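You operate a simulated robot arm through the tools that you are given. There is no shell and no other tool. Be economical: measure what you need, move in short steps, check, and stop when the job is done.

Carry out the task below with a simulated two-armed robot. There is one attempt and no reset: what you move stays moved.

JOB
Pick up the tall white carton labelled "filters" from the far edge of the trailer bed with one hand, pass it to the other hand and put it on the tail end of the trailer bed. Set down upright: tall white carton.

The check looks at the end state, three seconds after you hand in, the way a careful person would. Anything else that was tipped, shoved, dropped, spilled or broken makes it a failure.

ROBOT AND FRAMES
Two 7-joint arms with two-finger parallel grippers on one trunk, on a base that drives. Base frame: it is fixed to the floor where the robot stands at the start and does not move with it; the origin is under the middle of the robot, x ahead of it, y to its left, z up; the surface under the hand at the start is at about z = 700. Readings come in mm, rad, newtons and seconds.
The left shoulder is at the start at [71, 156, 1005], the right one opposite. Places, roughly: tail end of the trailer bed [800, -1200, 700]. Payload 3.91 kg a hand.
The tool frame of a hand sits at the grasp point between the pads (the TCP): z along the fingers, y along the line on which they close. The tips reach 30 mm beyond it. The gripper opens to 110 mm. The fingers are 20 mm wide and 10 mm thick; the gripper's body (48 by 112 mm) begins 55 mm behind the TCP.
Orientation is that of the tool frame in the base frame, as a unit quaternion [x, y, z, w]. With the fingers straight down and closing along the base's y, the tool's x points along the base's -x, its y along +y and its z along -z.

CONTROLS
- The arms move only by the tool play_rows. It takes "left_steps", "right_steps" or both (then of equal length, played together; a hand with none holds still); each is text: rows parted by semicolons, each of 7 numbers parted by spaces: the shift along the tool's x, y, z in mm, then the turn, a rotation vector about the tool's x, y, z in rad, then the finger opening in mm, from 0 to 110. In form: dx dy dz wx wy wz jaw; .... A call has 1 to 8 rows; each row shifts and turns the commanded pose from where the row before left it, along the tool's axes as they then stand. Each row takes 0.2 s and may step no farther than 50 mm and 0.15 rad from the row before; otherwise, or with a gripper value out of range, the whole call is refused. A pose out of reach is approached as far as the arm can. The call stops where the force on the tool passes 40 N (or 10 N more than at its start, if that is more) or the arm is blocked; 0.2 s more then pass. Each finger travels about 108 mm/s and halts on what it meets, pressing with about 22 N; the grip force reading is that of the motor and also rises with nothing between the fingers. The clock runs only during rows and for 0.2 s after the last one: add rows that do not move to give the fingers time. The reply holds the time, the measured pose of the TCP, the force on the tool along the base axes, the opening and the grip force, in the units named above and with some noise, with the torque about the TCP (base axes, N m) and any sound that the robot's microphone picked up.
- Cameras (640 x 400 px; columns grow to the right, rows downward): "scene" is now at [122.9, -45, 1229.1]; the picture's right is [-0.51, -0.86, 0.00], its down [-0.53, 0.32, -0.79] and it looks along [0.68, -0.40, -0.62] (base axes); focal length 230 px, centre (320, 200). "left" rides on the left gripper at [72, -17, -103] in its tool frame; the picture's right is [0.23, 0.97, 0.00], its down [-0.76, 0.18, -0.62] and it looks along [-0.61, 0.14, 0.78] (tool axes); focal length 222 px, centre (320, 200). "right" rides on the right gripper at [72, 17, -103] in its tool frame; the picture's right is [-0.23, 0.97, 0.00], its down [-0.76, -0.18, -0.62] and it looks along [-0.61, -0.14, 0.78] (tool axes); focal length 222 px, centre (320, 200). There is no depth. A picture from a camera that has moved, and an enlarged one, comes with that camera's place and axes in the base frame and with its lens.
- camera(camera): a new picture of that camera. No time passes.
- move_column(by): slides the trunk up (or, below 0, down) by that many mm; the arms and the scene camera ride with it, the base frame stays. It gives what a move gives, with no picture.
- drive_base(legs): drives the robot by 1 to 6 legs, each [ahead, left, turn to the left] in mm, mm and rad, along the robot's own axes; the way and the turn of a leg run together, so that a leg with both is an arc; at most 1500 mm and 3.142 rad a leg. The arms and the cameras ride along, it lands a little off, and it stops where it bumps. It gives what a move gives.
- head_to(pan, tilt): turns the head with the scene camera to pan (to the left, within 1.501 rad either way) and tilt (down, from -0.506 to 1.204), counted from straight ahead of the robot. It gives what a move gives.
- close_up(camera, box): a new picture of the part [left, top, right, bottom] of that camera's present view, enlarged. No time passes.
- finish_job(): hands the job in; it is judged then, once.

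Work in short steps. Places have to be worked out from the pictures, the camera data and where the tool is seen: move nearer, look again, correct. Check each grasp and each placing, and mend what went wrong. You have 120 turns and 88 pictures in all, those below and enlarged ones among them. Open the grippers and draw the arms clear of the work before you hand the job in, unless the task says otherwise; then end with one line.

The tools are called after "Emit:" as name(argument=value, ...) on one line, values as JSON. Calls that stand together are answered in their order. play_rows: Moves the arms, as the interface text tells. Its arguments: {"type":"object","properties":{"left_steps":{"type":"string"},"right_steps":{"type":"string"}},"required":[]} The other tools are called the same way: move_column (by) slides the trunk up or down; drive_base (legs) drives the base; head_to (pan, tilt) turns the head that bears the scene camera; camera (camera) takes a picture; close_up (camera, box) takes an enlarged picture of a part of a camera's view; finish_job () hands the job in.

At the start:

```text
t: 0.0
left_ee_pos: [637.2, -69.6, 975.8]
left_tcp_rot: [0.0, 1.0, -0.001, 0.0]
left_wrist_force: [0.1, 0.2, 0.8]
left_wrist_torque: [0.03, -0.05, -0.01]
left_width: 110.3
left_gripper_force: 0.0
right_ee_pos: [571.4, -677.6, 1015.3]
right_tcp_rot: [-0.001, 1.0, 0.0, 0.0]
right_wrist_force: [0.1, 0.8, -0.1]
right_wrist_torque: [-0.04, -0.03, 0.02]
right_width: 110.1
right_gripper_force: 0.1
trunk travel left (down, up): [-450.0, 490.0]
robot x, y, heading: [-4.2, -1.4, 0.003]
head pan, tilt: [-0.536, 0.667]
```

scene: 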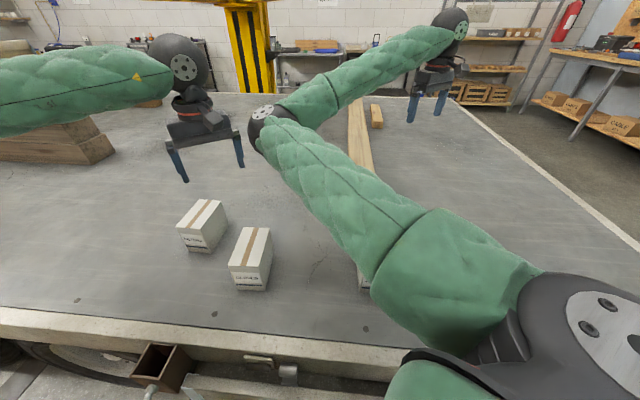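
right: 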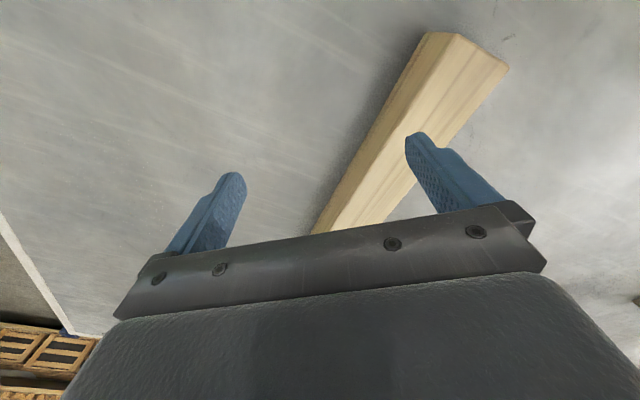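
left: 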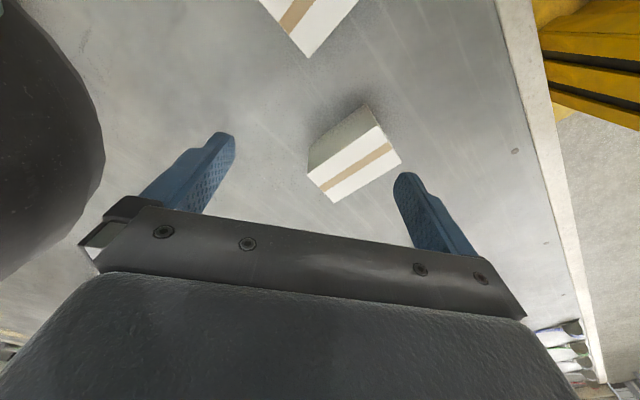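

I'll look around first: the two visible cartons are near me, so I need to find which one says "filters". I'm turning the head left and reading the near labels.

Emit:
close_up(camera="scene", box=[160, 180, 300, 300])

Emit:
head_to(pan=0.1, tilt=0.5)

Emit:
camera(camera="scene")

```text
3.33 times, centred on (230, 240) of scene
camera zoom: at [122.9, -45.0, 1229.1], right [-0.51, -0.86, 0.0], down [-0.53, 0.32, -0.79], along [0.68, -0.4, -0.62], focal length 768 px, centre (620, 67)
```

zoom: 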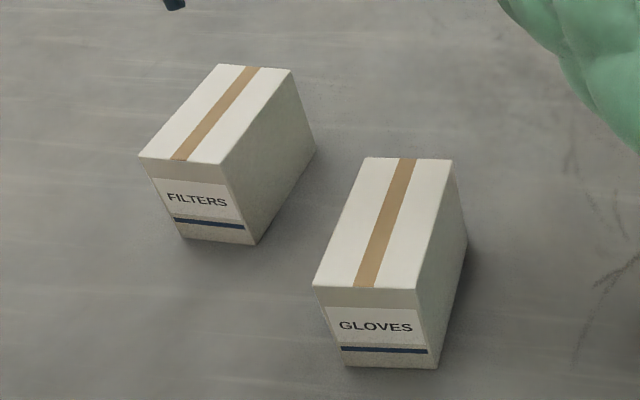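

```text
t: 1.0
left_ee_pos: [637.2, -69.7, 975.6]
left_tcp_rot: [0.0, 1.0, 0.001, 0.0]
left_wrist_force: [0.2, 0.6, -0.3]
left_wrist_torque: [-0.02, 0.02, 0.0]
left_width: 109.9
left_gripper_force: 0.0
right_ee_pos: [571.1, -677.6, 1015.2]
right_tcp_rot: [0.0, 1.0, 0.0, 0.0]
right_wrist_force: [0.3, -1.1, -0.2]
right_wrist_torque: [-0.02, -0.03, 0.01]
right_width: 109.9
right_gripper_force: 0.1
trunk travel left (down, up): [-450.0, 490.0]
robot x, y, heading: [-0.3, -2.8, -0.003]
head pan, tilt: [0.099, 0.499]
```

```text
83 pictures are left
camera scene: at [139.3, 8.1, 1243.9], right [0.1, -1.0, 0.0], down [-0.48, -0.05, -0.88], along [0.87, 0.09, -0.48], focal length 230 px, centre (320, 200)
```

scene: 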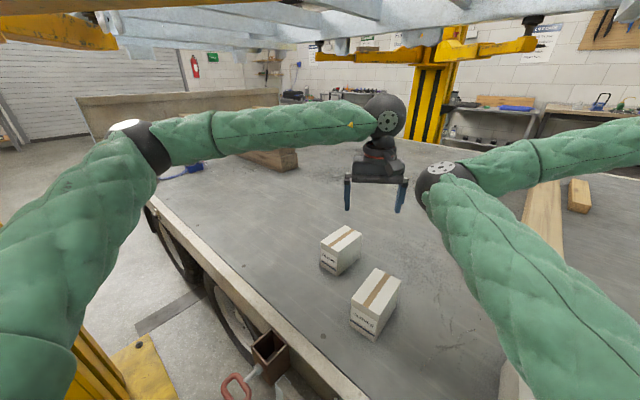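

The FILTERS and GLOVES boxes here are low, about 65x116x98 mm, so the tall one may be elsewhere. I'll look further round.

Emit:
head_to(pan=-1.1, tilt=0.45)

Emit:
camera(camera="scene")

Emit:
head_to(pan=-0.3, tilt=0.4)

Emit:
camera(camera="scene")

```text
t: 2.4
left_ee_pos: [637.9, -70.4, 975.5]
left_tcp_rot: [0.0, 1.0, 0.0, 0.0]
left_wrist_force: [0.6, 0.0, -1.1]
left_wrist_torque: [0.0, -0.01, 0.04]
left_width: 110.4
left_gripper_force: 0.0
right_ee_pos: [571.8, -678.6, 1015.1]
right_tcp_rot: [0.0, 1.0, 0.0, 0.0]
right_wrist_force: [-1.1, -0.2, 0.7]
right_wrist_torque: [0.02, 0.02, 0.02]
right_width: 110.0
right_gripper_force: 0.0
trunk travel left (down, up): [-450.0, 490.0]
robot x, y, heading: [0.3, -3.4, -0.002]
head pan, tilt: [-1.1, 0.45]
```

```text
82 pictures are left
camera scene: at [90.6, -82.8, 1248.4], right [-0.89, -0.45, 0.0], down [-0.2, 0.39, -0.9], along [0.41, -0.8, -0.44], focal length 230 px, centre (320, 200)
```

scene: 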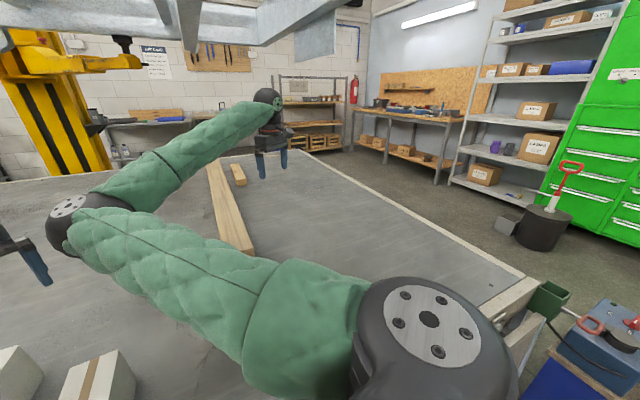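

```text
t: 3.5
left_ee_pos: [636.9, -70.3, 976.0]
left_tcp_rot: [0.0, 1.0, 0.001, 0.0]
left_wrist_force: [0.1, -0.4, 0.4]
left_wrist_torque: [0.0, 0.01, 0.01]
left_width: 109.9
left_gripper_force: 0.0
right_ee_pos: [570.9, -679.1, 1015.2]
right_tcp_rot: [0.0, 1.0, 0.0, 0.0]
right_wrist_force: [-0.4, -0.4, 0.5]
right_wrist_torque: [0.03, 0.01, 0.01]
right_width: 109.9
right_gripper_force: 0.0
trunk travel left (down, up): [-450.0, 490.0]
robot x, y, heading: [-1.9, 0.0, 0.001]
head pan, tilt: [-0.3, 0.4]
```

```text
81 pictures are left
camera scene: at [137.3, -28.4, 1253.0], right [-0.3, -0.95, 0.0], down [-0.37, 0.12, -0.92], along [0.88, -0.27, -0.39], focal length 230 px, centre (320, 200)
```

scene: 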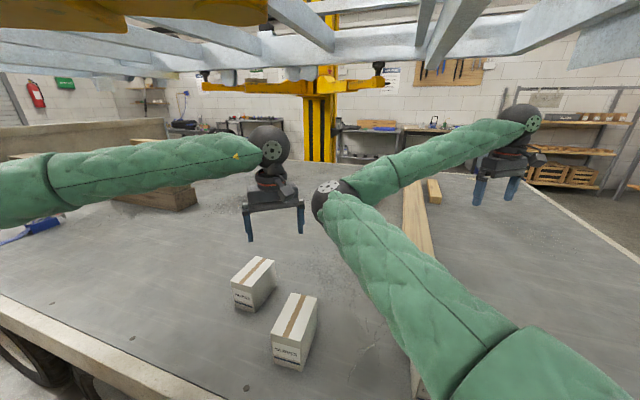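

No other cartons are visible, so the FILTERS box next to GLOVES is the target, though its "tall" size needs checking. I'll take close-ups from the left wrist and the scene camera to triangulate it.

Emit:
close_up(camera="left", box=[240, 0, 440, 220])

Emit:
close_up(camera="scene", box=[210, 240, 340, 380])

```text
1.82 times, centred on (340, 110) of left
camera zoom: at [565.2, -86.7, 1078.5], right [-0.23, 0.97, 0.0], down [0.76, 0.18, 0.62], along [0.61, 0.14, -0.78], focal length 404 px, centre (284, 364)
```

zoom: 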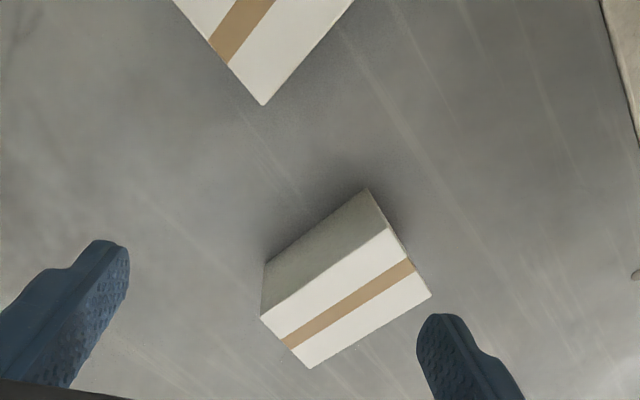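

```text
2.86 times, centred on (275, 310) of scene
camera zoom: at [137.3, -28.4, 1253.0], right [-0.3, -0.95, 0.0], down [-0.37, 0.12, -0.92], along [0.88, -0.27, -0.39], focal length 658 px, centre (449, -114)
```

zoom: 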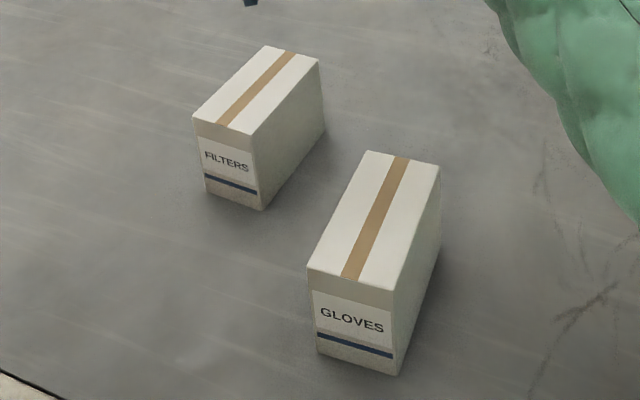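

Both views agree. The FILTERS box is about 64 x 116 x 100 mm, centred at (715,-4), with its long axis at about -39° and its top at z≈800. I'll take it with the left hand, yawed to the box and tilted about 34°, which leaves the other end free for the right hand. I'll orient the hand first.

Emit:
play_rows(left_steps="0 0 0 0 0 0.136 110;0 0 0 0 0 0.136 110;0 0 0 0 0 0.136 110;0 0 0 0 0 0.136 110;0 0 0 0 0 0.136 110;0 0 0 0 -0.15 0 110;0 0 0 0 -0.15 0 110;0 0 0 0 -0.15 0 110")

Emit:
play_rows(left_steps="0 0 0 0 -0.15 0 110;0 0 0 0 0 0 110")

Emit:
camera(camera="left")

Emit:
head_to(pan=-0.1, tilt=0.5)

Emit:
camera(camera="scene")

```text
t: 5.3
left_ee_pos: [636.1, -69.5, 975.9]
left_tcp_rot: [0.324, 0.919, -0.074, 0.212]
left_wrist_force: [0.1, -0.1, 0.4]
left_wrist_torque: [0.0, -0.02, 0.03]
left_width: 110.0
left_gripper_force: 0.1
right_ee_pos: [572.0, -677.4, 1016.6]
right_tcp_rot: [0.0, 1.0, -0.001, 0.0]
right_wrist_force: [-0.1, 0.3, 0.7]
right_wrist_torque: [-0.01, -0.01, 0.01]
right_width: 110.0
right_gripper_force: 0.0
trunk travel left (down, up): [-450.0, 490.0]
robot x, y, heading: [-0.6, -2.8, 0.0]
head pan, tilt: [-0.3, 0.4]
```

```text
t: 6.0
left_ee_pos: [635.6, -71.8, 976.0]
left_tcp_rot: [0.319, 0.9, -0.099, 0.278]
left_wrist_force: [-0.2, -1.1, -0.7]
left_wrist_torque: [-0.02, -0.02, 0.03]
left_width: 110.1
left_gripper_force: 0.0
right_ee_pos: [571.5, -678.2, 1015.0]
right_tcp_rot: [0.0, 1.0, 0.0, 0.0]
right_wrist_force: [-0.8, 0.1, 0.4]
right_wrist_torque: [-0.01, 0.02, -0.03]
right_width: 110.2
right_gripper_force: 0.0
trunk travel left (down, up): [-450.0, 490.0]
robot x, y, heading: [-0.6, 1.8, -0.0]
head pan, tilt: [-0.3, 0.4]
```

```text
78 pictures are left
camera left: at [535.3, -9.5, 1019.5], right [0.47, 0.88, -0.13], down [0.33, -0.04, 0.94], along [0.82, -0.48, -0.3], focal length 222 px, centre (320, 200)
```

left: 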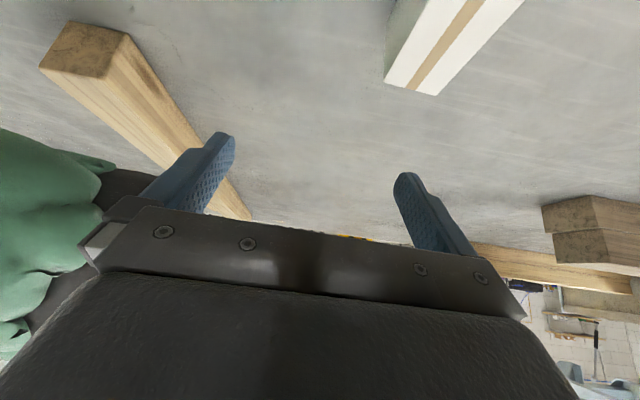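

```text
t: 6.7
left_ee_pos: [638.2, -68.7, 975.5]
left_tcp_rot: [0.319, 0.901, -0.098, 0.278]
left_wrist_force: [0.8, 0.1, -0.3]
left_wrist_torque: [0.02, 0.04, 0.02]
left_width: 109.9
left_gripper_force: 0.1
right_ee_pos: [571.1, -677.6, 1015.2]
right_tcp_rot: [-0.001, 1.0, -0.001, 0.0]
right_wrist_force: [-0.4, -0.2, -0.3]
right_wrist_torque: [-0.05, -0.03, 0.0]
right_width: 110.0
right_gripper_force: 0.2
trunk travel left (down, up): [-450.0, 490.0]
robot x, y, heading: [0.5, 0.8, 0.0]
head pan, tilt: [-0.099, 0.499]
```

```text
77 pictures are left
camera scene: at [139.3, -10.0, 1243.9], right [-0.1, -0.99, 0.0], down [-0.48, 0.05, -0.88], along [0.87, -0.09, -0.48], focal length 230 px, centre (320, 200)
```

scene: 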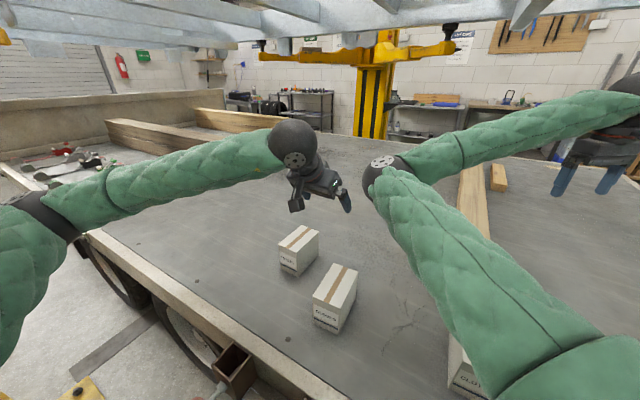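

Another white box shows under the right arm near (465,375). I'll zoom in on it.

Emit:
close_up(camera="scene", box=[400, 320, 528, 400])

```text
5.00 times, centred on (464, 360) of scene
camera zoom: at [139.3, -10.0, 1243.9], right [-0.1, -0.99, 0.0], down [-0.48, 0.05, -0.88], along [0.87, -0.09, -0.48], focal length 1152 px, centre (-400, -600)
```

zoom: 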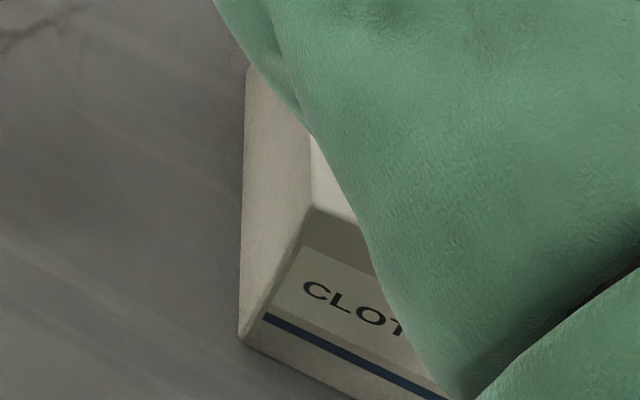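

That one is CLOTHS, so the row is FILTERS, GLOVES and CLOTHS, and FILTERS at the far end is the target. I'm moving the left hand to the pre-grasp at (643,55,869), on the approach line.

Emit:
play_rows(left_steps="30.4 25.2 11.6 0 0 0 110;30.4 25.2 11.6 0 0 0 110;30.4 25.2 11.6 0 0 0 110;30.4 25.2 11.6 0 0 0 110;0 0 0 0 0 0 110")

Emit:
camera(camera="left")

Emit:
close_up(camera="scene", box=[240, 160, 400, 340])

```text
t: 7.9
left_ee_pos: [641.6, 56.8, 870.1]
left_tcp_rot: [0.317, 0.901, -0.098, 0.278]
left_wrist_force: [0.0, -0.6, -0.2]
left_wrist_torque: [-0.03, 0.0, 0.0]
left_width: 110.1
left_gripper_force: 0.1
right_ee_pos: [571.8, -677.6, 1014.7]
right_tcp_rot: [0.0, 1.0, 0.0, 0.0]
right_wrist_force: [-0.4, -0.3, 0.9]
right_wrist_torque: [-0.04, -0.01, -0.01]
right_width: 110.1
right_gripper_force: 0.0
trunk travel left (down, up): [-450.0, 490.0]
robot x, y, heading: [3.3, 0.8, -0.002]
head pan, tilt: [-0.099, 0.499]
```

```text
75 pictures are left
camera left: at [539.6, 118.6, 914.7], right [0.47, 0.88, -0.13], down [0.33, -0.04, 0.94], along [0.82, -0.48, -0.3], focal length 222 px, centre (320, 200)
```

left: 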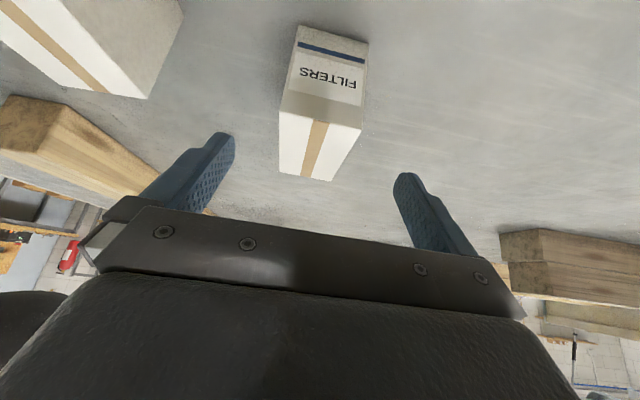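

```text
2.22 times, centred on (320, 250) of scene
camera zoom: at [139.4, -10.3, 1243.9], right [-0.1, -0.99, 0.0], down [-0.48, 0.05, -0.88], along [0.87, -0.09, -0.48], focal length 512 px, centre (320, 89)
```

zoom: 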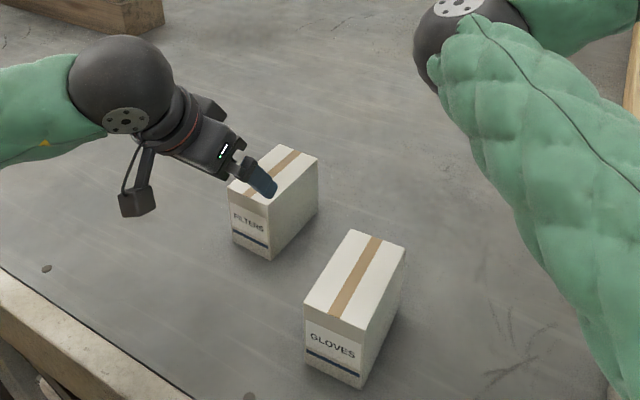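

The jaws are aligned with the box, with under 2 mm of lateral error. I'm advancing 120 mm along the tool axis.

Emit:
play_rows(left_steps="0 0 40 0 0 0 110;0 0 40 0 0 0 110;0 0 40 0 0 0 110;0 0 0 0 0 0 110")

Emit:
camera(camera="left")

Emit:
close_up(camera="scene", box=[240, 160, 400, 340])

```text
t: 8.9
left_ee_pos: [694.9, 15.9, 768.9]
left_tcp_rot: [0.318, 0.901, -0.099, 0.279]
left_wrist_force: [0.1, 0.0, 0.2]
left_wrist_torque: [0.03, 0.0, -0.03]
left_width: 109.9
left_gripper_force: 0.0
right_ee_pos: [571.5, -676.3, 1016.2]
right_tcp_rot: [0.0, 1.0, 0.0, 0.0]
right_wrist_force: [0.4, 0.0, 0.2]
right_wrist_torque: [-0.02, -0.02, 0.0]
right_width: 109.9
right_gripper_force: 0.0
trunk travel left (down, up): [-450.0, 490.0]
robot x, y, heading: [-1.1, -1.9, -0.003]
head pan, tilt: [-0.099, 0.499]
```

```text
73 pictures are left
camera left: at [593.4, 76.9, 813.8], right [0.47, 0.88, -0.13], down [0.33, -0.04, 0.94], along [0.82, -0.48, -0.3], focal length 222 px, centre (320, 200)
```

left: 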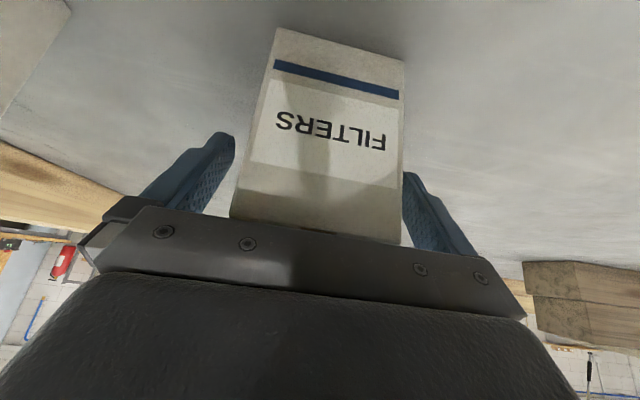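

```text
2.22 times, centred on (320, 250) of scene
camera zoom: at [138.8, -9.7, 1244.0], right [-0.1, -1.0, 0.0], down [-0.48, 0.05, -0.88], along [0.87, -0.09, -0.48], focal length 512 px, centre (320, 89)
```

zoom: 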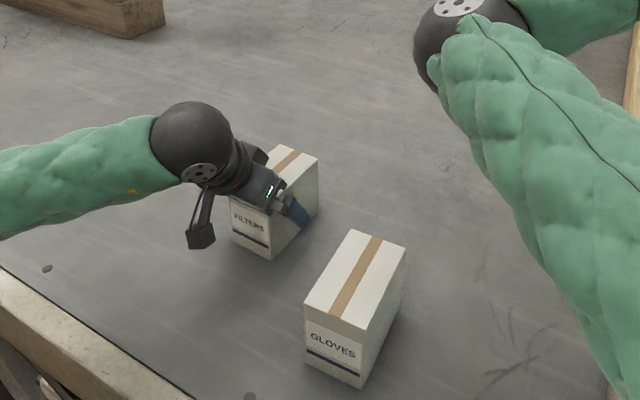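

The box sits centred between the jaws, so I'm closing on it.

Emit:
play_rows(left_steps="0 0 0 0 0 0 80;0 0 0 0 0 0 60;0 0 0 0 0 0 40;0 0 0 0 0 0 40;0 0 0 0 0 0 40")

```text
t: 10.1
left_ee_pos: [695.5, 16.0, 769.5]
left_tcp_rot: [0.318, 0.901, -0.098, 0.277]
left_wrist_force: [-0.1, -0.3, -0.3]
left_wrist_torque: [-0.01, -0.01, 0.0]
left_width: 70.0
left_gripper_force: 22.0
right_ee_pos: [572.0, -678.7, 1016.2]
right_tcp_rot: [0.0, 1.0, 0.0, 0.0]
right_wrist_force: [0.1, -0.2, -0.2]
right_wrist_torque: [-0.01, -0.01, -0.02]
right_width: 109.8
right_gripper_force: 0.1
trunk travel left (down, up): [-450.0, 490.0]
robot x, y, heading: [-4.1, -0.2, 0.001]
head pan, tilt: [-0.099, 0.499]
```

It's gripped at 70 mm with 22 N. I'm lifting slowly, straight up.

Emit:
play_rows(left_steps="-5.6 0 -8.25 0 0 0 40;-11.3 0 -16.5 0 0 0 40;-16.9 0 -24.8 0 0 0 40;-16.9 0 -24.8 0 0 0 40;-16.9 0 -24.8 0 0 0 40;0 0 0 0 0 0 40")

Emit:
camera(camera="scene")

Emit:
camera(camera="left")

```text
t: 11.5
left_ee_pos: [695.1, 16.2, 887.8]
left_tcp_rot: [0.318, 0.901, -0.097, 0.278]
left_wrist_force: [-0.4, 0.5, -2.5]
left_wrist_torque: [0.02, 0.06, -0.02]
left_width: 69.6
left_gripper_force: 22.1
right_ee_pos: [572.0, -677.8, 1015.2]
right_tcp_rot: [0.0, 1.0, 0.0, -0.002]
right_wrist_force: [-0.2, 0.1, 0.2]
right_wrist_torque: [0.0, 0.0, 0.01]
right_width: 110.0
right_gripper_force: 0.1
trunk travel left (down, up): [-450.0, 490.0]
robot x, y, heading: [4.6, -1.6, 0.002]
head pan, tilt: [-0.099, 0.499]
```

```text
71 pictures are left
camera scene: at [139.7, -9.7, 1243.8], right [-0.1, -1.0, 0.0], down [-0.48, 0.05, -0.88], along [0.87, -0.09, -0.48], focal length 230 px, centre (320, 200)
```

scene: 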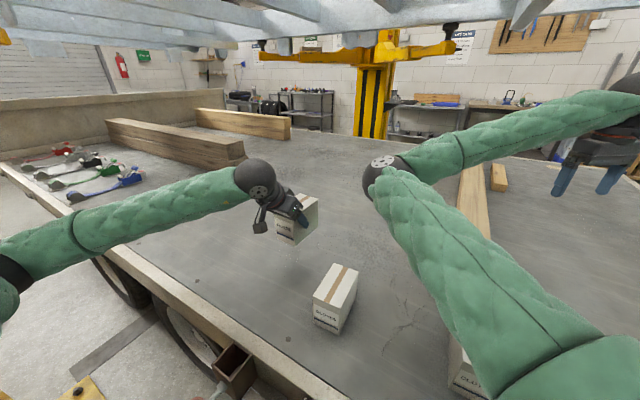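

```text
70 pictures are left
camera left: at [593.3, 77.6, 931.7], right [0.47, 0.88, -0.13], down [0.33, -0.04, 0.94], along [0.82, -0.48, -0.3], focal length 222 px, centre (320, 200)
```

left: 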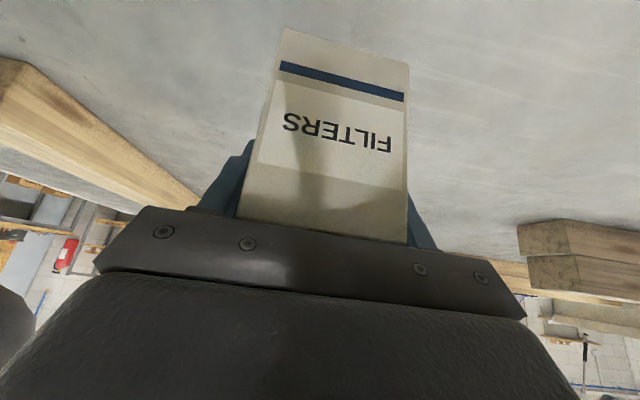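

The hold is secure and the load is about 0.25 kg. I'm raising it and yawing so the carton's free end points toward the right hand (-y).

Emit:
play_rows(left_steps="-18.8 0 -27.5 0 0 0 40;-18.8 0 -27.5 0 0 0 40;-18.8 0 -27.5 0 0 0 40;-18.8 0 -27.5 0 0 0 40;0 0 0 0 0 0 40")

Emit:
play_rows(left_steps="0 0 0 .0835 0 .1224 40;0 0 0 .0835 0 .1224 40;0 0 0 .0835 0 .1224 40;0 0 0 .0835 0 .1224 40;0 0 0 .0835 0 .1224 40;0 0 0 .0835 0 .1224 40;0 0 0 0 0 0 40")

```text
t: 12.7
left_ee_pos: [694.6, 16.9, 1021.7]
left_tcp_rot: [0.318, 0.901, -0.098, 0.278]
left_wrist_force: [-0.1, -0.2, -2.0]
left_wrist_torque: [0.02, 0.02, 0.0]
left_width: 70.1
left_gripper_force: 22.1
right_ee_pos: [571.5, -677.6, 1016.7]
right_tcp_rot: [0.0, 1.0, 0.0, -0.001]
right_wrist_force: [-0.5, 0.4, -0.5]
right_wrist_torque: [-0.01, -0.03, 0.02]
right_width: 109.9
right_gripper_force: 0.0
trunk travel left (down, up): [-450.0, 490.0]
robot x, y, heading: [-0.9, -2.7, 0.002]
head pan, tilt: [-0.099, 0.499]
```

```text
t: 14.3
left_ee_pos: [694.2, 14.1, 1021.8]
left_tcp_rot: [0.529, 0.796, -0.163, 0.246]
left_wrist_force: [0.2, -0.2, -2.0]
left_wrist_torque: [0.04, 0.01, -0.02]
left_width: 69.9
left_gripper_force: 22.0
left hand out of reach, approached as far as the arm can: row 4, 5, 6
right_ee_pos: [570.6, -677.4, 1015.7]
right_tcp_rot: [0.0, 1.0, 0.001, 0.0]
right_wrist_force: [0.3, 0.2, 0.0]
right_wrist_torque: [-0.02, 0.04, 0.02]
right_width: 110.0
right_gripper_force: 0.1
trunk travel left (down, up): [-450.0, 490.0]
robot x, y, heading: [-2.5, 0.3, -0.0]
head pan, tilt: [-0.099, 0.499]
```

The wrist stopped at a yaw of about -67°. I'll test whether moving the hand in toward the centre frees the rest of the turn.

Emit:
play_rows(left_steps="-24 -24 16 0 0 0 40;-24 -24 16 0 0 0 40;0 0 0 0 0 0 40")

```text
t: 15.1
left_ee_pos: [674.7, -57.0, 1024.7]
left_tcp_rot: [0.528, 0.796, -0.164, 0.246]
left_wrist_force: [-0.3, -0.4, -2.2]
left_wrist_torque: [0.05, 0.04, 0.06]
left_width: 70.2
left_gripper_force: 21.9
right_ee_pos: [572.0, -676.9, 1016.1]
right_tcp_rot: [0.0, 1.0, 0.0, 0.0]
right_wrist_force: [-0.1, -0.6, 0.2]
right_wrist_torque: [-0.01, -0.04, 0.02]
right_width: 109.7
right_gripper_force: 0.0
trunk travel left (down, up): [-450.0, 490.0]
robot x, y, heading: [-0.7, 0.2, -0.009]
head pan, tilt: [-0.099, 0.499]
```

The commanded pose clips at the limit. I'll use a handover with the carton yawed about -40° at the left end, and have the right hand come straight down on the far end. First I'm turning back and moving to the middle.

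Emit:
play_rows(left_steps="0 0 0 -.066 0 -.097 40;0 0 0 -.066 0 -.097 40;0 0 0 -.066 0 -.097 40;0 0 0 -.066 0 -.097 40;-16 -30.3 10.9 0 0 0 40;-16 -30.3 10.9 0 0 0 40;-16 -30.3 10.9 0 0 0 40;0 0 0 0 0 0 40", right_steps="0 0 -30 0 0 0.1 110;0 0 -30 0 0 0.1 110;0 0 -30 0 0 0.1 110;0 0 -30 0 0 0.1 110;0 0 -30 0 0 0.1 110;0 0 0 0 0 0.1 110;0 0 0 0 0 0.1 110;0 0 0 0 0 0 110")

Emit:
camera(camera="scene")

Emit:
camera(camera="right")

```text
t: 16.7
left_ee_pos: [663.8, -155.6, 1020.6]
left_tcp_rot: [0.329, 0.898, -0.1, 0.275]
left_wrist_force: [-4.1, 14.3, -5.4]
left_wrist_torque: [-1.29, -0.63, -1.01]
left_width: 69.8
left_gripper_force: 22.1
right_ee_pos: [569.1, -682.1, 1165.3]
right_tcp_rot: [0.337, 0.942, 0.0, -0.001]
right_wrist_force: [-0.8, 0.1, 1.6]
right_wrist_torque: [-0.01, 0.02, 0.04]
right_width: 109.9
right_gripper_force: 0.0
trunk travel left (down, up): [-450.0, 490.0]
robot x, y, heading: [2.7, -2.2, -0.0]
head pan, tilt: [-0.099, 0.499]
stopped in row 8 (left hand): the force on the tool passed its limit at 101 N (the readings are from after the stop); the commanded pose is now the measured one
```

```text
69 pictures are left
camera scene: at [139.2, -10.8, 1243.9], right [-0.1, -0.99, 0.0], down [-0.48, 0.05, -0.88], along [0.87, -0.09, -0.48], focal length 230 px, centre (320, 200)
```

scene: 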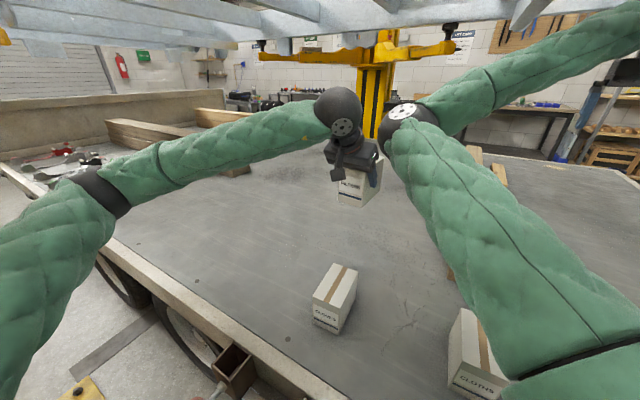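

```text
68 pictures are left
camera right: at [525.6, -623.0, 1269.7], right [0.79, 0.61, 0.0], down [0.48, -0.62, 0.62], along [0.38, -0.49, -0.78], focal length 222 px, centre (320, 200)
```

right: 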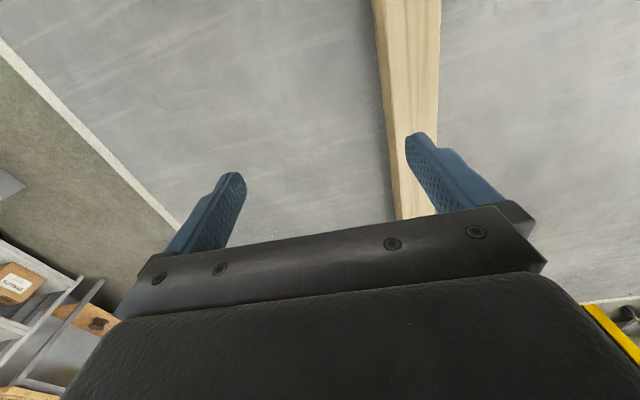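

The left side touched the right elbow, which bulges inward. I'm backing the left hand off to +y and then checking the carton.

Emit:
play_rows(left_steps="15.9 23 -10.9 0 0 0 40;21.2 30.6 -14.5 0 0 0 40;21.2 30.6 -14.5 0 0 0 40;21.2 30.6 -14.5 0 0 0 40;0 0 0 0 0 0 40")

Emit:
camera(camera="left")

Emit:
close_up(camera="scene", box=[220, 60, 480, 240])

```text
t: 17.9
left_ee_pos: [661.2, -6.8, 1022.9]
left_tcp_rot: [0.328, 0.898, -0.1, 0.276]
left_wrist_force: [-0.3, -0.2, -2.1]
left_wrist_torque: [0.06, 0.09, 0.0]
left_width: 69.8
left_gripper_force: 21.9
right_ee_pos: [571.1, -681.1, 1164.5]
right_tcp_rot: [0.336, 0.942, 0.0, 0.0]
right_wrist_force: [0.0, 0.9, 0.4]
right_wrist_torque: [0.05, 0.0, -0.02]
right_width: 110.2
right_gripper_force: 0.1
trunk travel left (down, up): [-450.0, 490.0]
robot x, y, heading: [2.0, -1.4, -0.0]
head pan, tilt: [-0.099, 0.499]
```

```text
67 pictures are left
camera left: at [560.9, 56.2, 1067.5], right [0.48, 0.87, -0.13], down [0.33, -0.05, 0.94], along [0.81, -0.5, -0.31], focal length 222 px, centre (320, 200)
```

left: 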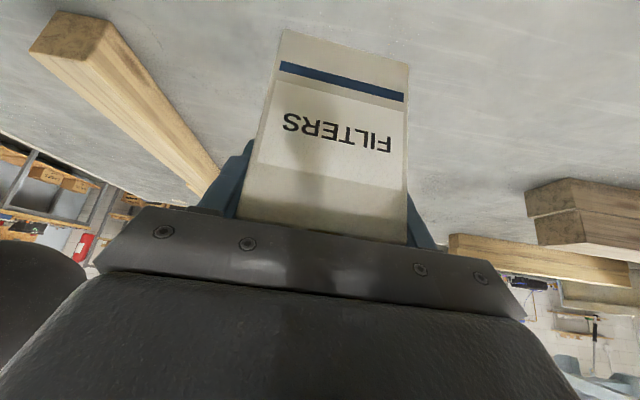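

```text
2.22 times, centred on (350, 150) of scene
camera zoom: at [139.7, -10.6, 1243.8], right [-0.1, -1.0, 0.0], down [-0.48, 0.05, -0.88], along [0.87, -0.09, -0.48], focal length 512 px, centre (253, 311)
```

zoom: 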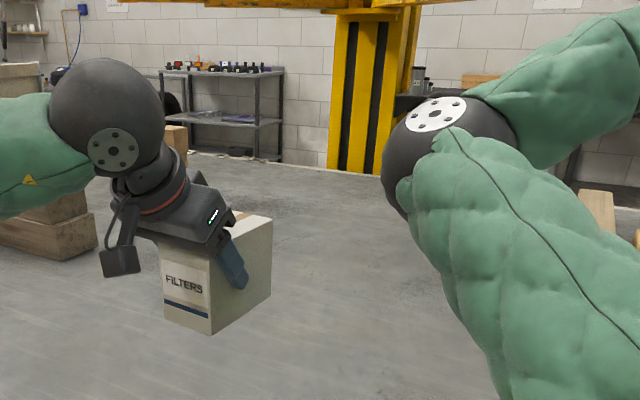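

The carton is unshifted. I'll move the handover further out, where the right arm is straighter and its elbow bulges less. First I'm taking the left hand further left and extending the right hand forward and inward, watching the elbow.

Emit:
play_rows(left_steps="21.2 30.6 -14.5 0 0 0 40;21.2 30.6 -14.5 0 0 0 40;21.2 30.6 -14.5 0 0 0 40;0 0 0 0 0 0 40;0 0 0 0 0 0 40", right_steps="-35 15 0 0 0 0 110;-35 15 0 0 0 0 110;-35 15 0 0 0 0 110;-35 15 0 0 0 0 110;-35 15 0 0 0 0 110")

Emit:
camera(camera="scene")

```text
t: 19.1
left_ee_pos: [662.5, 115.9, 1022.5]
left_tcp_rot: [0.328, 0.898, -0.1, 0.276]
left_wrist_force: [-0.3, 0.0, -2.9]
left_wrist_torque: [0.04, 0.03, 0.01]
left_width: 70.0
left_gripper_force: 21.7
right_ee_pos: [753.7, -730.1, 1164.4]
right_tcp_rot: [0.337, 0.942, 0.001, 0.0]
right_wrist_force: [-0.2, 0.1, -0.8]
right_wrist_torque: [0.01, 0.0, -0.03]
right_width: 110.0
right_gripper_force: 0.0
trunk travel left (down, up): [-450.0, 490.0]
robot x, y, heading: [-0.0, -1.8, 0.001]
head pan, tilt: [-0.099, 0.499]
```

```text
65 pictures are left
camera scene: at [139.6, -9.5, 1243.8], right [-0.1, -1.0, 0.0], down [-0.48, 0.05, -0.88], along [0.87, -0.09, -0.48], focal length 230 px, centre (320, 200)
```

scene: 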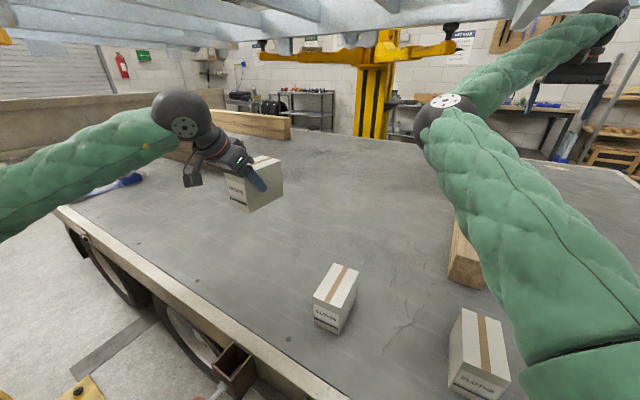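

The elbow swung right as the arm extended. I'm continuing with the right hand inward, in two stages.

Emit:
play_rows(right_steps="17.6 40 0 0 0 0 110;17.6 40 0 0 0 0 110;17.6 40 0 0 0 0 110;17.6 40 0 0 0 0 110;17.6 40 0 0 0 0 110;0 0 0 0 0 0 110")

Emit:
camera(camera="scene")

```text
t: 20.5
left_ee_pos: [662.4, 114.1, 1023.2]
left_tcp_rot: [0.328, 0.898, -0.1, 0.277]
left_wrist_force: [0.0, -1.0, -1.4]
left_wrist_torque: [0.08, 0.02, 0.03]
left_width: 69.7
left_gripper_force: 22.0
right_ee_pos: [811.7, -521.0, 1165.3]
right_tcp_rot: [0.337, 0.941, 0.001, 0.0]
right_wrist_force: [-0.2, -0.5, 0.7]
right_wrist_torque: [-0.03, -0.04, -0.04]
right_width: 109.9
right_gripper_force: 0.1
trunk travel left (down, up): [-450.0, 490.0]
robot x, y, heading: [4.4, 4.4, -0.004]
head pan, tilt: [-0.099, 0.499]
```

```text
64 pictures are left
camera scene: at [139.4, -10.5, 1243.9], right [-0.1, -1.0, 0.0], down [-0.48, 0.05, -0.88], along [0.87, -0.09, -0.48], focal length 230 px, centre (320, 200)
```

scene: 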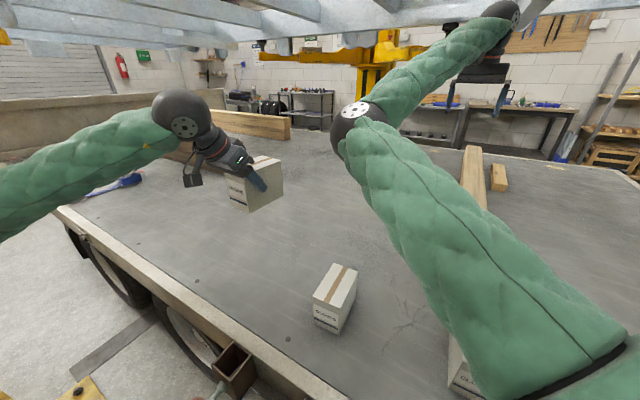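

The elbow swings in as the hand comes in, so I'll keep both arms well stretched, with the right hand around (870,-270,900) and the left tool yawed more to the right. I'm testing the right hand's yaw to -67° while lowering it a bit.

Emit:
play_rows(right_steps="0 0 30 0 0 0.1175 110;0 0 30 0 0 0.1175 110;0 0 30 0 0 0.1175 110;0 0 30 0 0 0.1175 110;0 0 30 0 0 0 110;0 0 0 0 0 0 110")

Emit:
camera(camera="scene")

```text
t: 21.9
left_ee_pos: [662.4, 115.0, 1023.3]
left_tcp_rot: [0.328, 0.898, -0.1, 0.277]
left_wrist_force: [-0.2, 0.1, -0.9]
left_wrist_torque: [0.04, 0.03, -0.03]
left_width: 70.0
left_gripper_force: 21.6
right_ee_pos: [792.0, -510.0, 1036.8]
right_tcp_rot: [0.506, 0.862, -0.002, 0.0]
right_wrist_force: [-1.4, 0.2, 0.4]
right_wrist_torque: [-0.01, 0.02, 0.0]
right_width: 110.0
right_gripper_force: 0.0
right hand out of reach, approached as far as the arm can: row 3, 4
trunk travel left (down, up): [-450.0, 490.0]
robot x, y, heading: [0.6, 3.4, 0.002]
head pan, tilt: [-0.099, 0.499]
```

```text
63 pictures are left
camera scene: at [139.0, -9.5, 1244.0], right [-0.1, -1.0, 0.0], down [-0.48, 0.05, -0.88], along [0.87, -0.09, -0.48], focal length 230 px, centre (320, 200)
```

scene: 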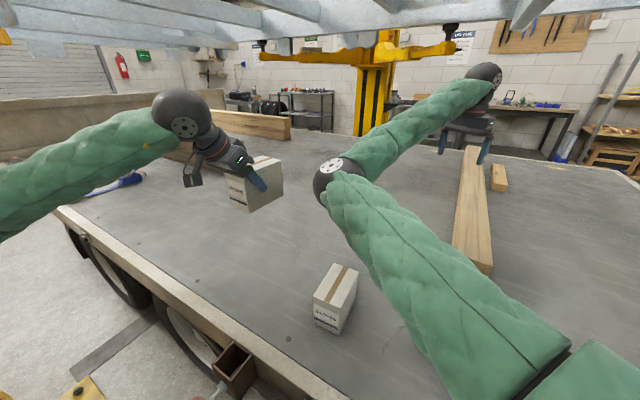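

Right yaw reaches about -61° here. I'm moving the right hand to a more stretched, central place and looking at its elbow.

Emit:
play_rows(right_steps="23.3 29.8 14.5 0 0 0 110;23.3 29.8 14.5 0 0 0 110;23.3 29.8 14.5 0 0 0 110;23.3 29.8 14.5 0 0 0 110;0 0 0 0 0 0 110")

Emit:
camera(camera="scene")

```text
t: 23.1
left_ee_pos: [662.6, 113.8, 1022.8]
left_tcp_rot: [0.328, 0.898, -0.101, 0.276]
left_wrist_force: [-0.2, -0.2, -1.5]
left_wrist_torque: [0.04, 0.06, -0.03]
left_width: 69.8
left_gripper_force: 21.8
right_ee_pos: [785.7, -463.6, 988.8]
right_tcp_rot: [0.502, 0.865, -0.001, -0.002]
right_wrist_force: [-0.5, 0.8, -0.3]
right_wrist_torque: [0.07, 0.0, 0.02]
right_width: 109.9
right_gripper_force: 0.0
right hand out of reach, approached as far as the arm can: row 1, 2, 3, 4
trunk travel left (down, up): [-450.0, 490.0]
robot x, y, heading: [-1.7, -1.6, -0.0]
head pan, tilt: [-0.099, 0.499]
```

```text
62 pictures are left
camera scene: at [139.5, -10.9, 1243.9], right [-0.1, -0.99, 0.0], down [-0.48, 0.05, -0.88], along [0.87, -0.09, -0.48], focal length 230 px, centre (320, 200)
```

scene: 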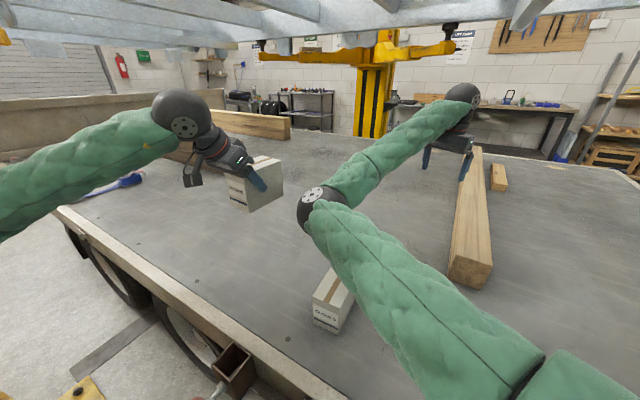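

Wrist limits and the inward elbow make this crowded. I'll test whether turning the right hand the other way (counter-clockwise) swings its elbow outward.

Emit:
play_rows(right_steps="0 0 -15 0 0 -0.15 110;0 0 -15 0 0 -0.15 110;0 0 -15 0 0 -0.15 110;0 0 -15 0 0 -0.15 110;0 0 -15 0 0 -0.15 110;0 0 -15 0 0 -0.15 110;0 0 -15 0 0 -0.15 110;0 0 -15 0 0 -0.15 110")

Emit:
play_rows(right_steps="0 0 0 0 0 -0.15 110;0 0 0 0 0 -0.15 110;0 0 0 0 0 -0.15 110;0 0 0 0 0 -0.15 110;0 0 0 0 0 -0.15 110;0 0 0 0 0 -0.15 110;0 0 0 0 0 -0.15 110;0 0 0 0 0 -0.15 110")

Emit:
camera(camera="scene")

```text
t: 24.9
left_ee_pos: [662.4, 115.9, 1022.1]
left_tcp_rot: [0.327, 0.898, -0.1, 0.276]
left_wrist_force: [-0.3, -1.2, -2.5]
left_wrist_torque: [0.09, 0.04, -0.01]
left_width: 69.7
left_gripper_force: 21.7
right_ee_pos: [786.2, -461.8, 1111.9]
right_tcp_rot: [-0.071, 0.997, 0.0, -0.001]
right_wrist_force: [-0.8, -0.3, -1.0]
right_wrist_torque: [-0.01, 0.0, 0.02]
right_width: 110.0
right_gripper_force: 0.0
trunk travel left (down, up): [-450.0, 490.0]
robot x, y, heading: [-1.5, -3.2, 0.003]
head pan, tilt: [-0.099, 0.499]
```

```text
t: 26.7
left_ee_pos: [662.7, 114.3, 1022.1]
left_tcp_rot: [0.328, 0.898, -0.1, 0.277]
left_wrist_force: [-0.1, 0.0, -1.5]
left_wrist_torque: [0.01, 0.02, -0.04]
left_width: 69.9
left_gripper_force: 22.2
right_ee_pos: [785.8, -463.2, 1110.9]
right_tcp_rot: [-0.621, 0.784, 0.0, -0.001]
right_wrist_force: [0.0, 0.2, -0.5]
right_wrist_torque: [-0.01, -0.03, -0.02]
right_width: 110.2
right_gripper_force: 0.0
trunk travel left (down, up): [-450.0, 490.0]
robot x, y, heading: [1.6, 4.2, -0.003]
head pan, tilt: [-0.099, 0.499]
```

```text
61 pictures are left
camera scene: at [139.5, -9.5, 1243.9], right [-0.1, -1.0, 0.0], down [-0.48, 0.05, -0.88], along [0.87, -0.09, -0.48], focal length 230 px, centre (320, 200)
```

scene: 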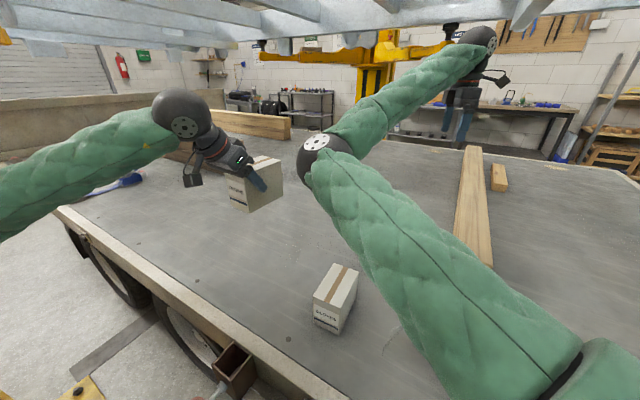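

Counter-clockwise yaw is free: +113° grips the same faces as -67° and lets the right hand sit on the far-right side of the carton. I'm rotating further and tilting the right tool to point back at the carton.

Emit:
play_rows(right_steps="0 0 0 0 0 -0.126 110;0 0 0 0 0 -0.126 110;0 0 0 0 0 -0.126 110;0 0 0 0 0 -0.126 110;0 0 0 0 0 -0.126 110;0 0 0 0 -0.12 0 110;0 0 0 0 -0.12 0 110;0 0 0 0 -0.11 0 110")

```text
t: 28.5
left_ee_pos: [662.1, 115.0, 1021.8]
left_tcp_rot: [0.327, 0.898, -0.099, 0.276]
left_wrist_force: [-0.5, 0.3, -2.0]
left_wrist_torque: [0.05, 0.02, 0.01]
left_width: 70.0
left_gripper_force: 22.4
right_ee_pos: [786.5, -461.6, 1111.0]
right_tcp_rot: [0.82, -0.545, -0.146, -0.096]
right_wrist_force: [-0.3, -1.0, -0.8]
right_wrist_torque: [-0.02, 0.01, 0.01]
right_width: 110.1
right_gripper_force: 0.0
trunk travel left (down, up): [-450.0, 490.0]
robot x, y, heading: [1.7, -1.3, -0.0]
head pan, tilt: [-0.099, 0.499]
```

All reached. I'm moving the right hand to the pre-handover pose at about (846,-291,1083) and checking the arms.

Emit:
play_rows(right_steps="-23.3 -24.3 14.5 0 0 0 110;-23.3 -24.3 14.5 0 0 0 110;-23.3 -24.3 14.5 0 0 0 110;-23.3 -24.3 14.5 0 0 0 110;-23.3 -24.3 14.5 0 0 0 110;0 0 0 0 0 0 110")

Emit:
camera(camera="scene")

```text
t: 30.1
left_ee_pos: [663.8, 120.3, 1019.9]
left_tcp_rot: [0.325, 0.899, -0.101, 0.277]
left_wrist_force: [0.5, -0.4, -2.8]
left_wrist_torque: [0.03, 0.03, -0.01]
left_width: 69.7
left_gripper_force: 22.6
right_ee_pos: [853.5, -287.4, 994.0]
right_tcp_rot: [0.812, -0.548, -0.19, -0.062]
right_wrist_force: [1.2, -1.1, 0.7]
right_wrist_torque: [0.02, 0.0, 0.02]
right_width: 110.1
right_gripper_force: 0.1
trunk travel left (down, up): [-450.0, 490.0]
robot x, y, heading: [-1.8, 3.3, 0.004]
head pan, tilt: [-0.099, 0.499]
stopped in row 6 (right hand): the arm was blocked; the commanded pose is now the measured one
```

```text
60 pictures are left
camera scene: at [140.5, -5.7, 1243.0], right [-0.1, -1.0, 0.0], down [-0.48, 0.04, -0.88], along [0.87, -0.09, -0.48], focal length 230 px, centre (320, 200)
```

scene: 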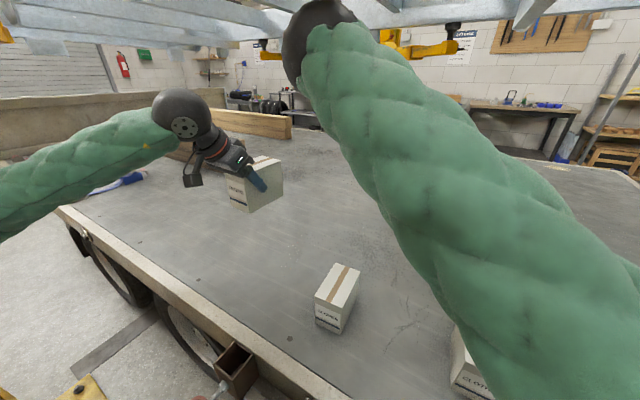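

The right elbow flipped upward and the arm stopped, blocked. Before moving anything I'll see what it's near.

Emit:
play_rows(right_steps="0 0 0 0 0 0 110;0 0 0 0 0 0 110")

Emit:
head_to(pan=-0.3, tilt=-0.2)

Emit:
camera(camera="scene")

Emit:
camera(camera="right")

Emit:
camera(camera="left")

```text
t: 30.7
left_ee_pos: [663.6, 120.6, 1018.0]
left_tcp_rot: [0.327, 0.898, -0.102, 0.276]
left_wrist_force: [0.0, 1.7, -2.4]
left_wrist_torque: [0.07, 0.01, 0.01]
left_width: 70.0
left_gripper_force: 22.1
right_ee_pos: [853.8, -289.1, 995.4]
right_tcp_rot: [0.811, -0.55, -0.188, -0.062]
right_wrist_force: [1.0, -0.6, 0.2]
right_wrist_torque: [0.0, -0.01, 0.0]
right_width: 110.2
right_gripper_force: 0.1
trunk travel left (down, up): [-450.0, 490.0]
robot x, y, heading: [-3.1, 2.5, 0.004]
head pan, tilt: [-0.099, 0.499]
```

```text
t: 31.8
left_ee_pos: [664.5, 120.1, 1019.2]
left_tcp_rot: [0.327, 0.898, -0.102, 0.275]
left_wrist_force: [-0.2, 1.0, -2.3]
left_wrist_torque: [0.04, 0.01, -0.02]
left_width: 69.9
left_gripper_force: 21.6
right_ee_pos: [854.4, -286.4, 995.1]
right_tcp_rot: [0.811, -0.549, -0.189, -0.062]
right_wrist_force: [0.4, -0.3, -0.3]
right_wrist_torque: [0.02, -0.01, 0.04]
right_width: 110.0
right_gripper_force: 0.0
trunk travel left (down, up): [-450.0, 490.0]
robot x, y, heading: [1.0, 0.6, 0.003]
head pan, tilt: [-0.3, -0.201]
```

```text
59 pictures are left
camera scene: at [130.8, -20.3, 1306.0], right [-0.29, -0.96, 0.0], down [0.19, -0.06, -0.98], along [0.94, -0.29, 0.2], focal length 230 px, centre (320, 200)
```

scene: 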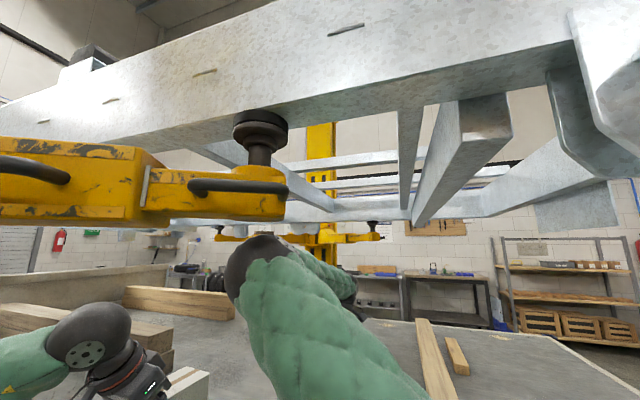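

```text
58 pictures are left
camera right: at [887.1, -390.1, 1066.1], right [-0.97, -0.18, 0.19], down [0.06, 0.54, 0.84], along [-0.25, 0.82, -0.51], focal length 222 px, centre (320, 200)
```

right: 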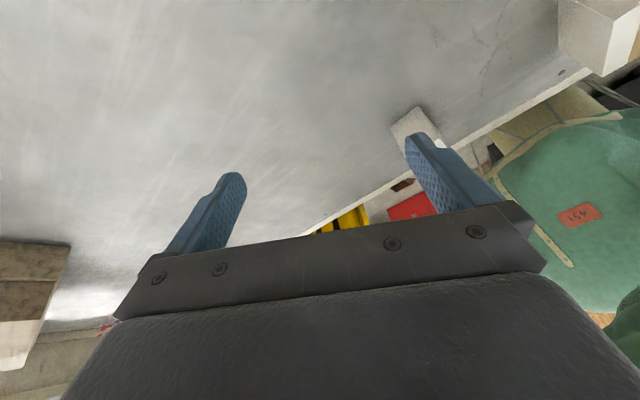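

```text
57 pictures are left
camera left: at [563.6, 183.1, 1063.5], right [0.48, 0.87, -0.13], down [0.33, -0.04, 0.94], along [0.81, -0.5, -0.31], focal length 222 px, centre (320, 200)
```

left: 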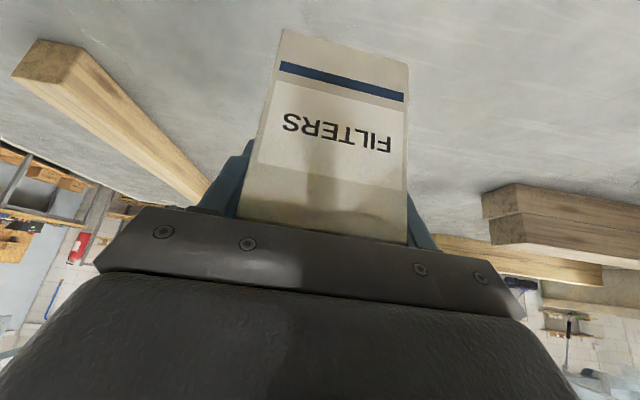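

The elbow is now up, under the lift arm, which actually leaves the middle free. Lowering the column 80 mm gives overhead clearance, so I'll do that and look again.

Emit:
move_column(by=-80)

Emit:
head_to(pan=-0.15, tilt=0.2)

Emit:
camera(camera="scene")

```text
t: 32.9
left_ee_pos: [662.2, 116.6, 941.6]
left_tcp_rot: [0.328, 0.898, -0.1, 0.276]
left_wrist_force: [-0.6, -0.3, -2.6]
left_wrist_torque: [0.07, 0.07, -0.01]
left_width: 69.7
left_gripper_force: 22.3
right_ee_pos: [850.2, -294.9, 925.5]
right_tcp_rot: [0.811, -0.55, -0.186, -0.069]
right_wrist_force: [-0.3, 0.4, -0.2]
right_wrist_torque: [0.02, 0.02, 0.01]
right_width: 110.2
right_gripper_force: 0.0
trunk travel left (down, up): [-370.0, 570.0]
robot x, y, heading: [-3.7, -1.7, 0.002]
head pan, tilt: [-0.3, -0.201]
```

```text
t: 33.8
left_ee_pos: [662.3, 116.8, 942.6]
left_tcp_rot: [0.327, 0.898, -0.101, 0.277]
left_wrist_force: [0.9, -0.2, -3.2]
left_wrist_torque: [0.01, 0.04, -0.03]
left_width: 70.0
left_gripper_force: 21.9
right_ee_pos: [852.1, -293.2, 923.1]
right_tcp_rot: [0.811, -0.55, -0.186, -0.068]
right_wrist_force: [0.3, -0.7, -0.7]
right_wrist_torque: [0.05, 0.0, -0.02]
right_width: 110.1
right_gripper_force: 0.1
trunk travel left (down, up): [-370.0, 570.0]
robot x, y, heading: [-2.2, 1.8, 0.006]
head pan, tilt: [-0.15, 0.201]
```

```text
56 pictures are left
camera scene: at [140.5, -14.1, 1191.7], right [-0.15, -0.99, 0.0], down [-0.2, 0.03, -0.98], along [0.97, -0.15, -0.2], focal length 230 px, centre (320, 200)
```

scene: 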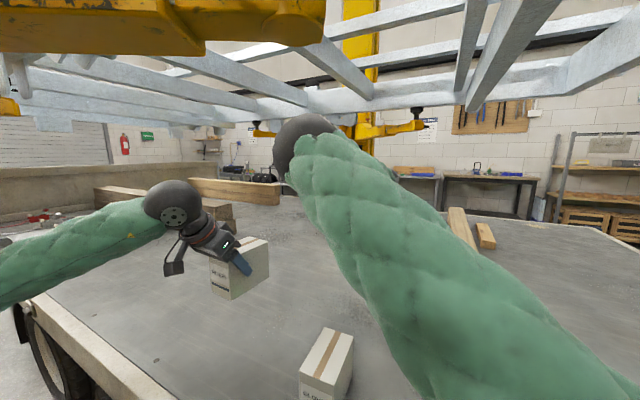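

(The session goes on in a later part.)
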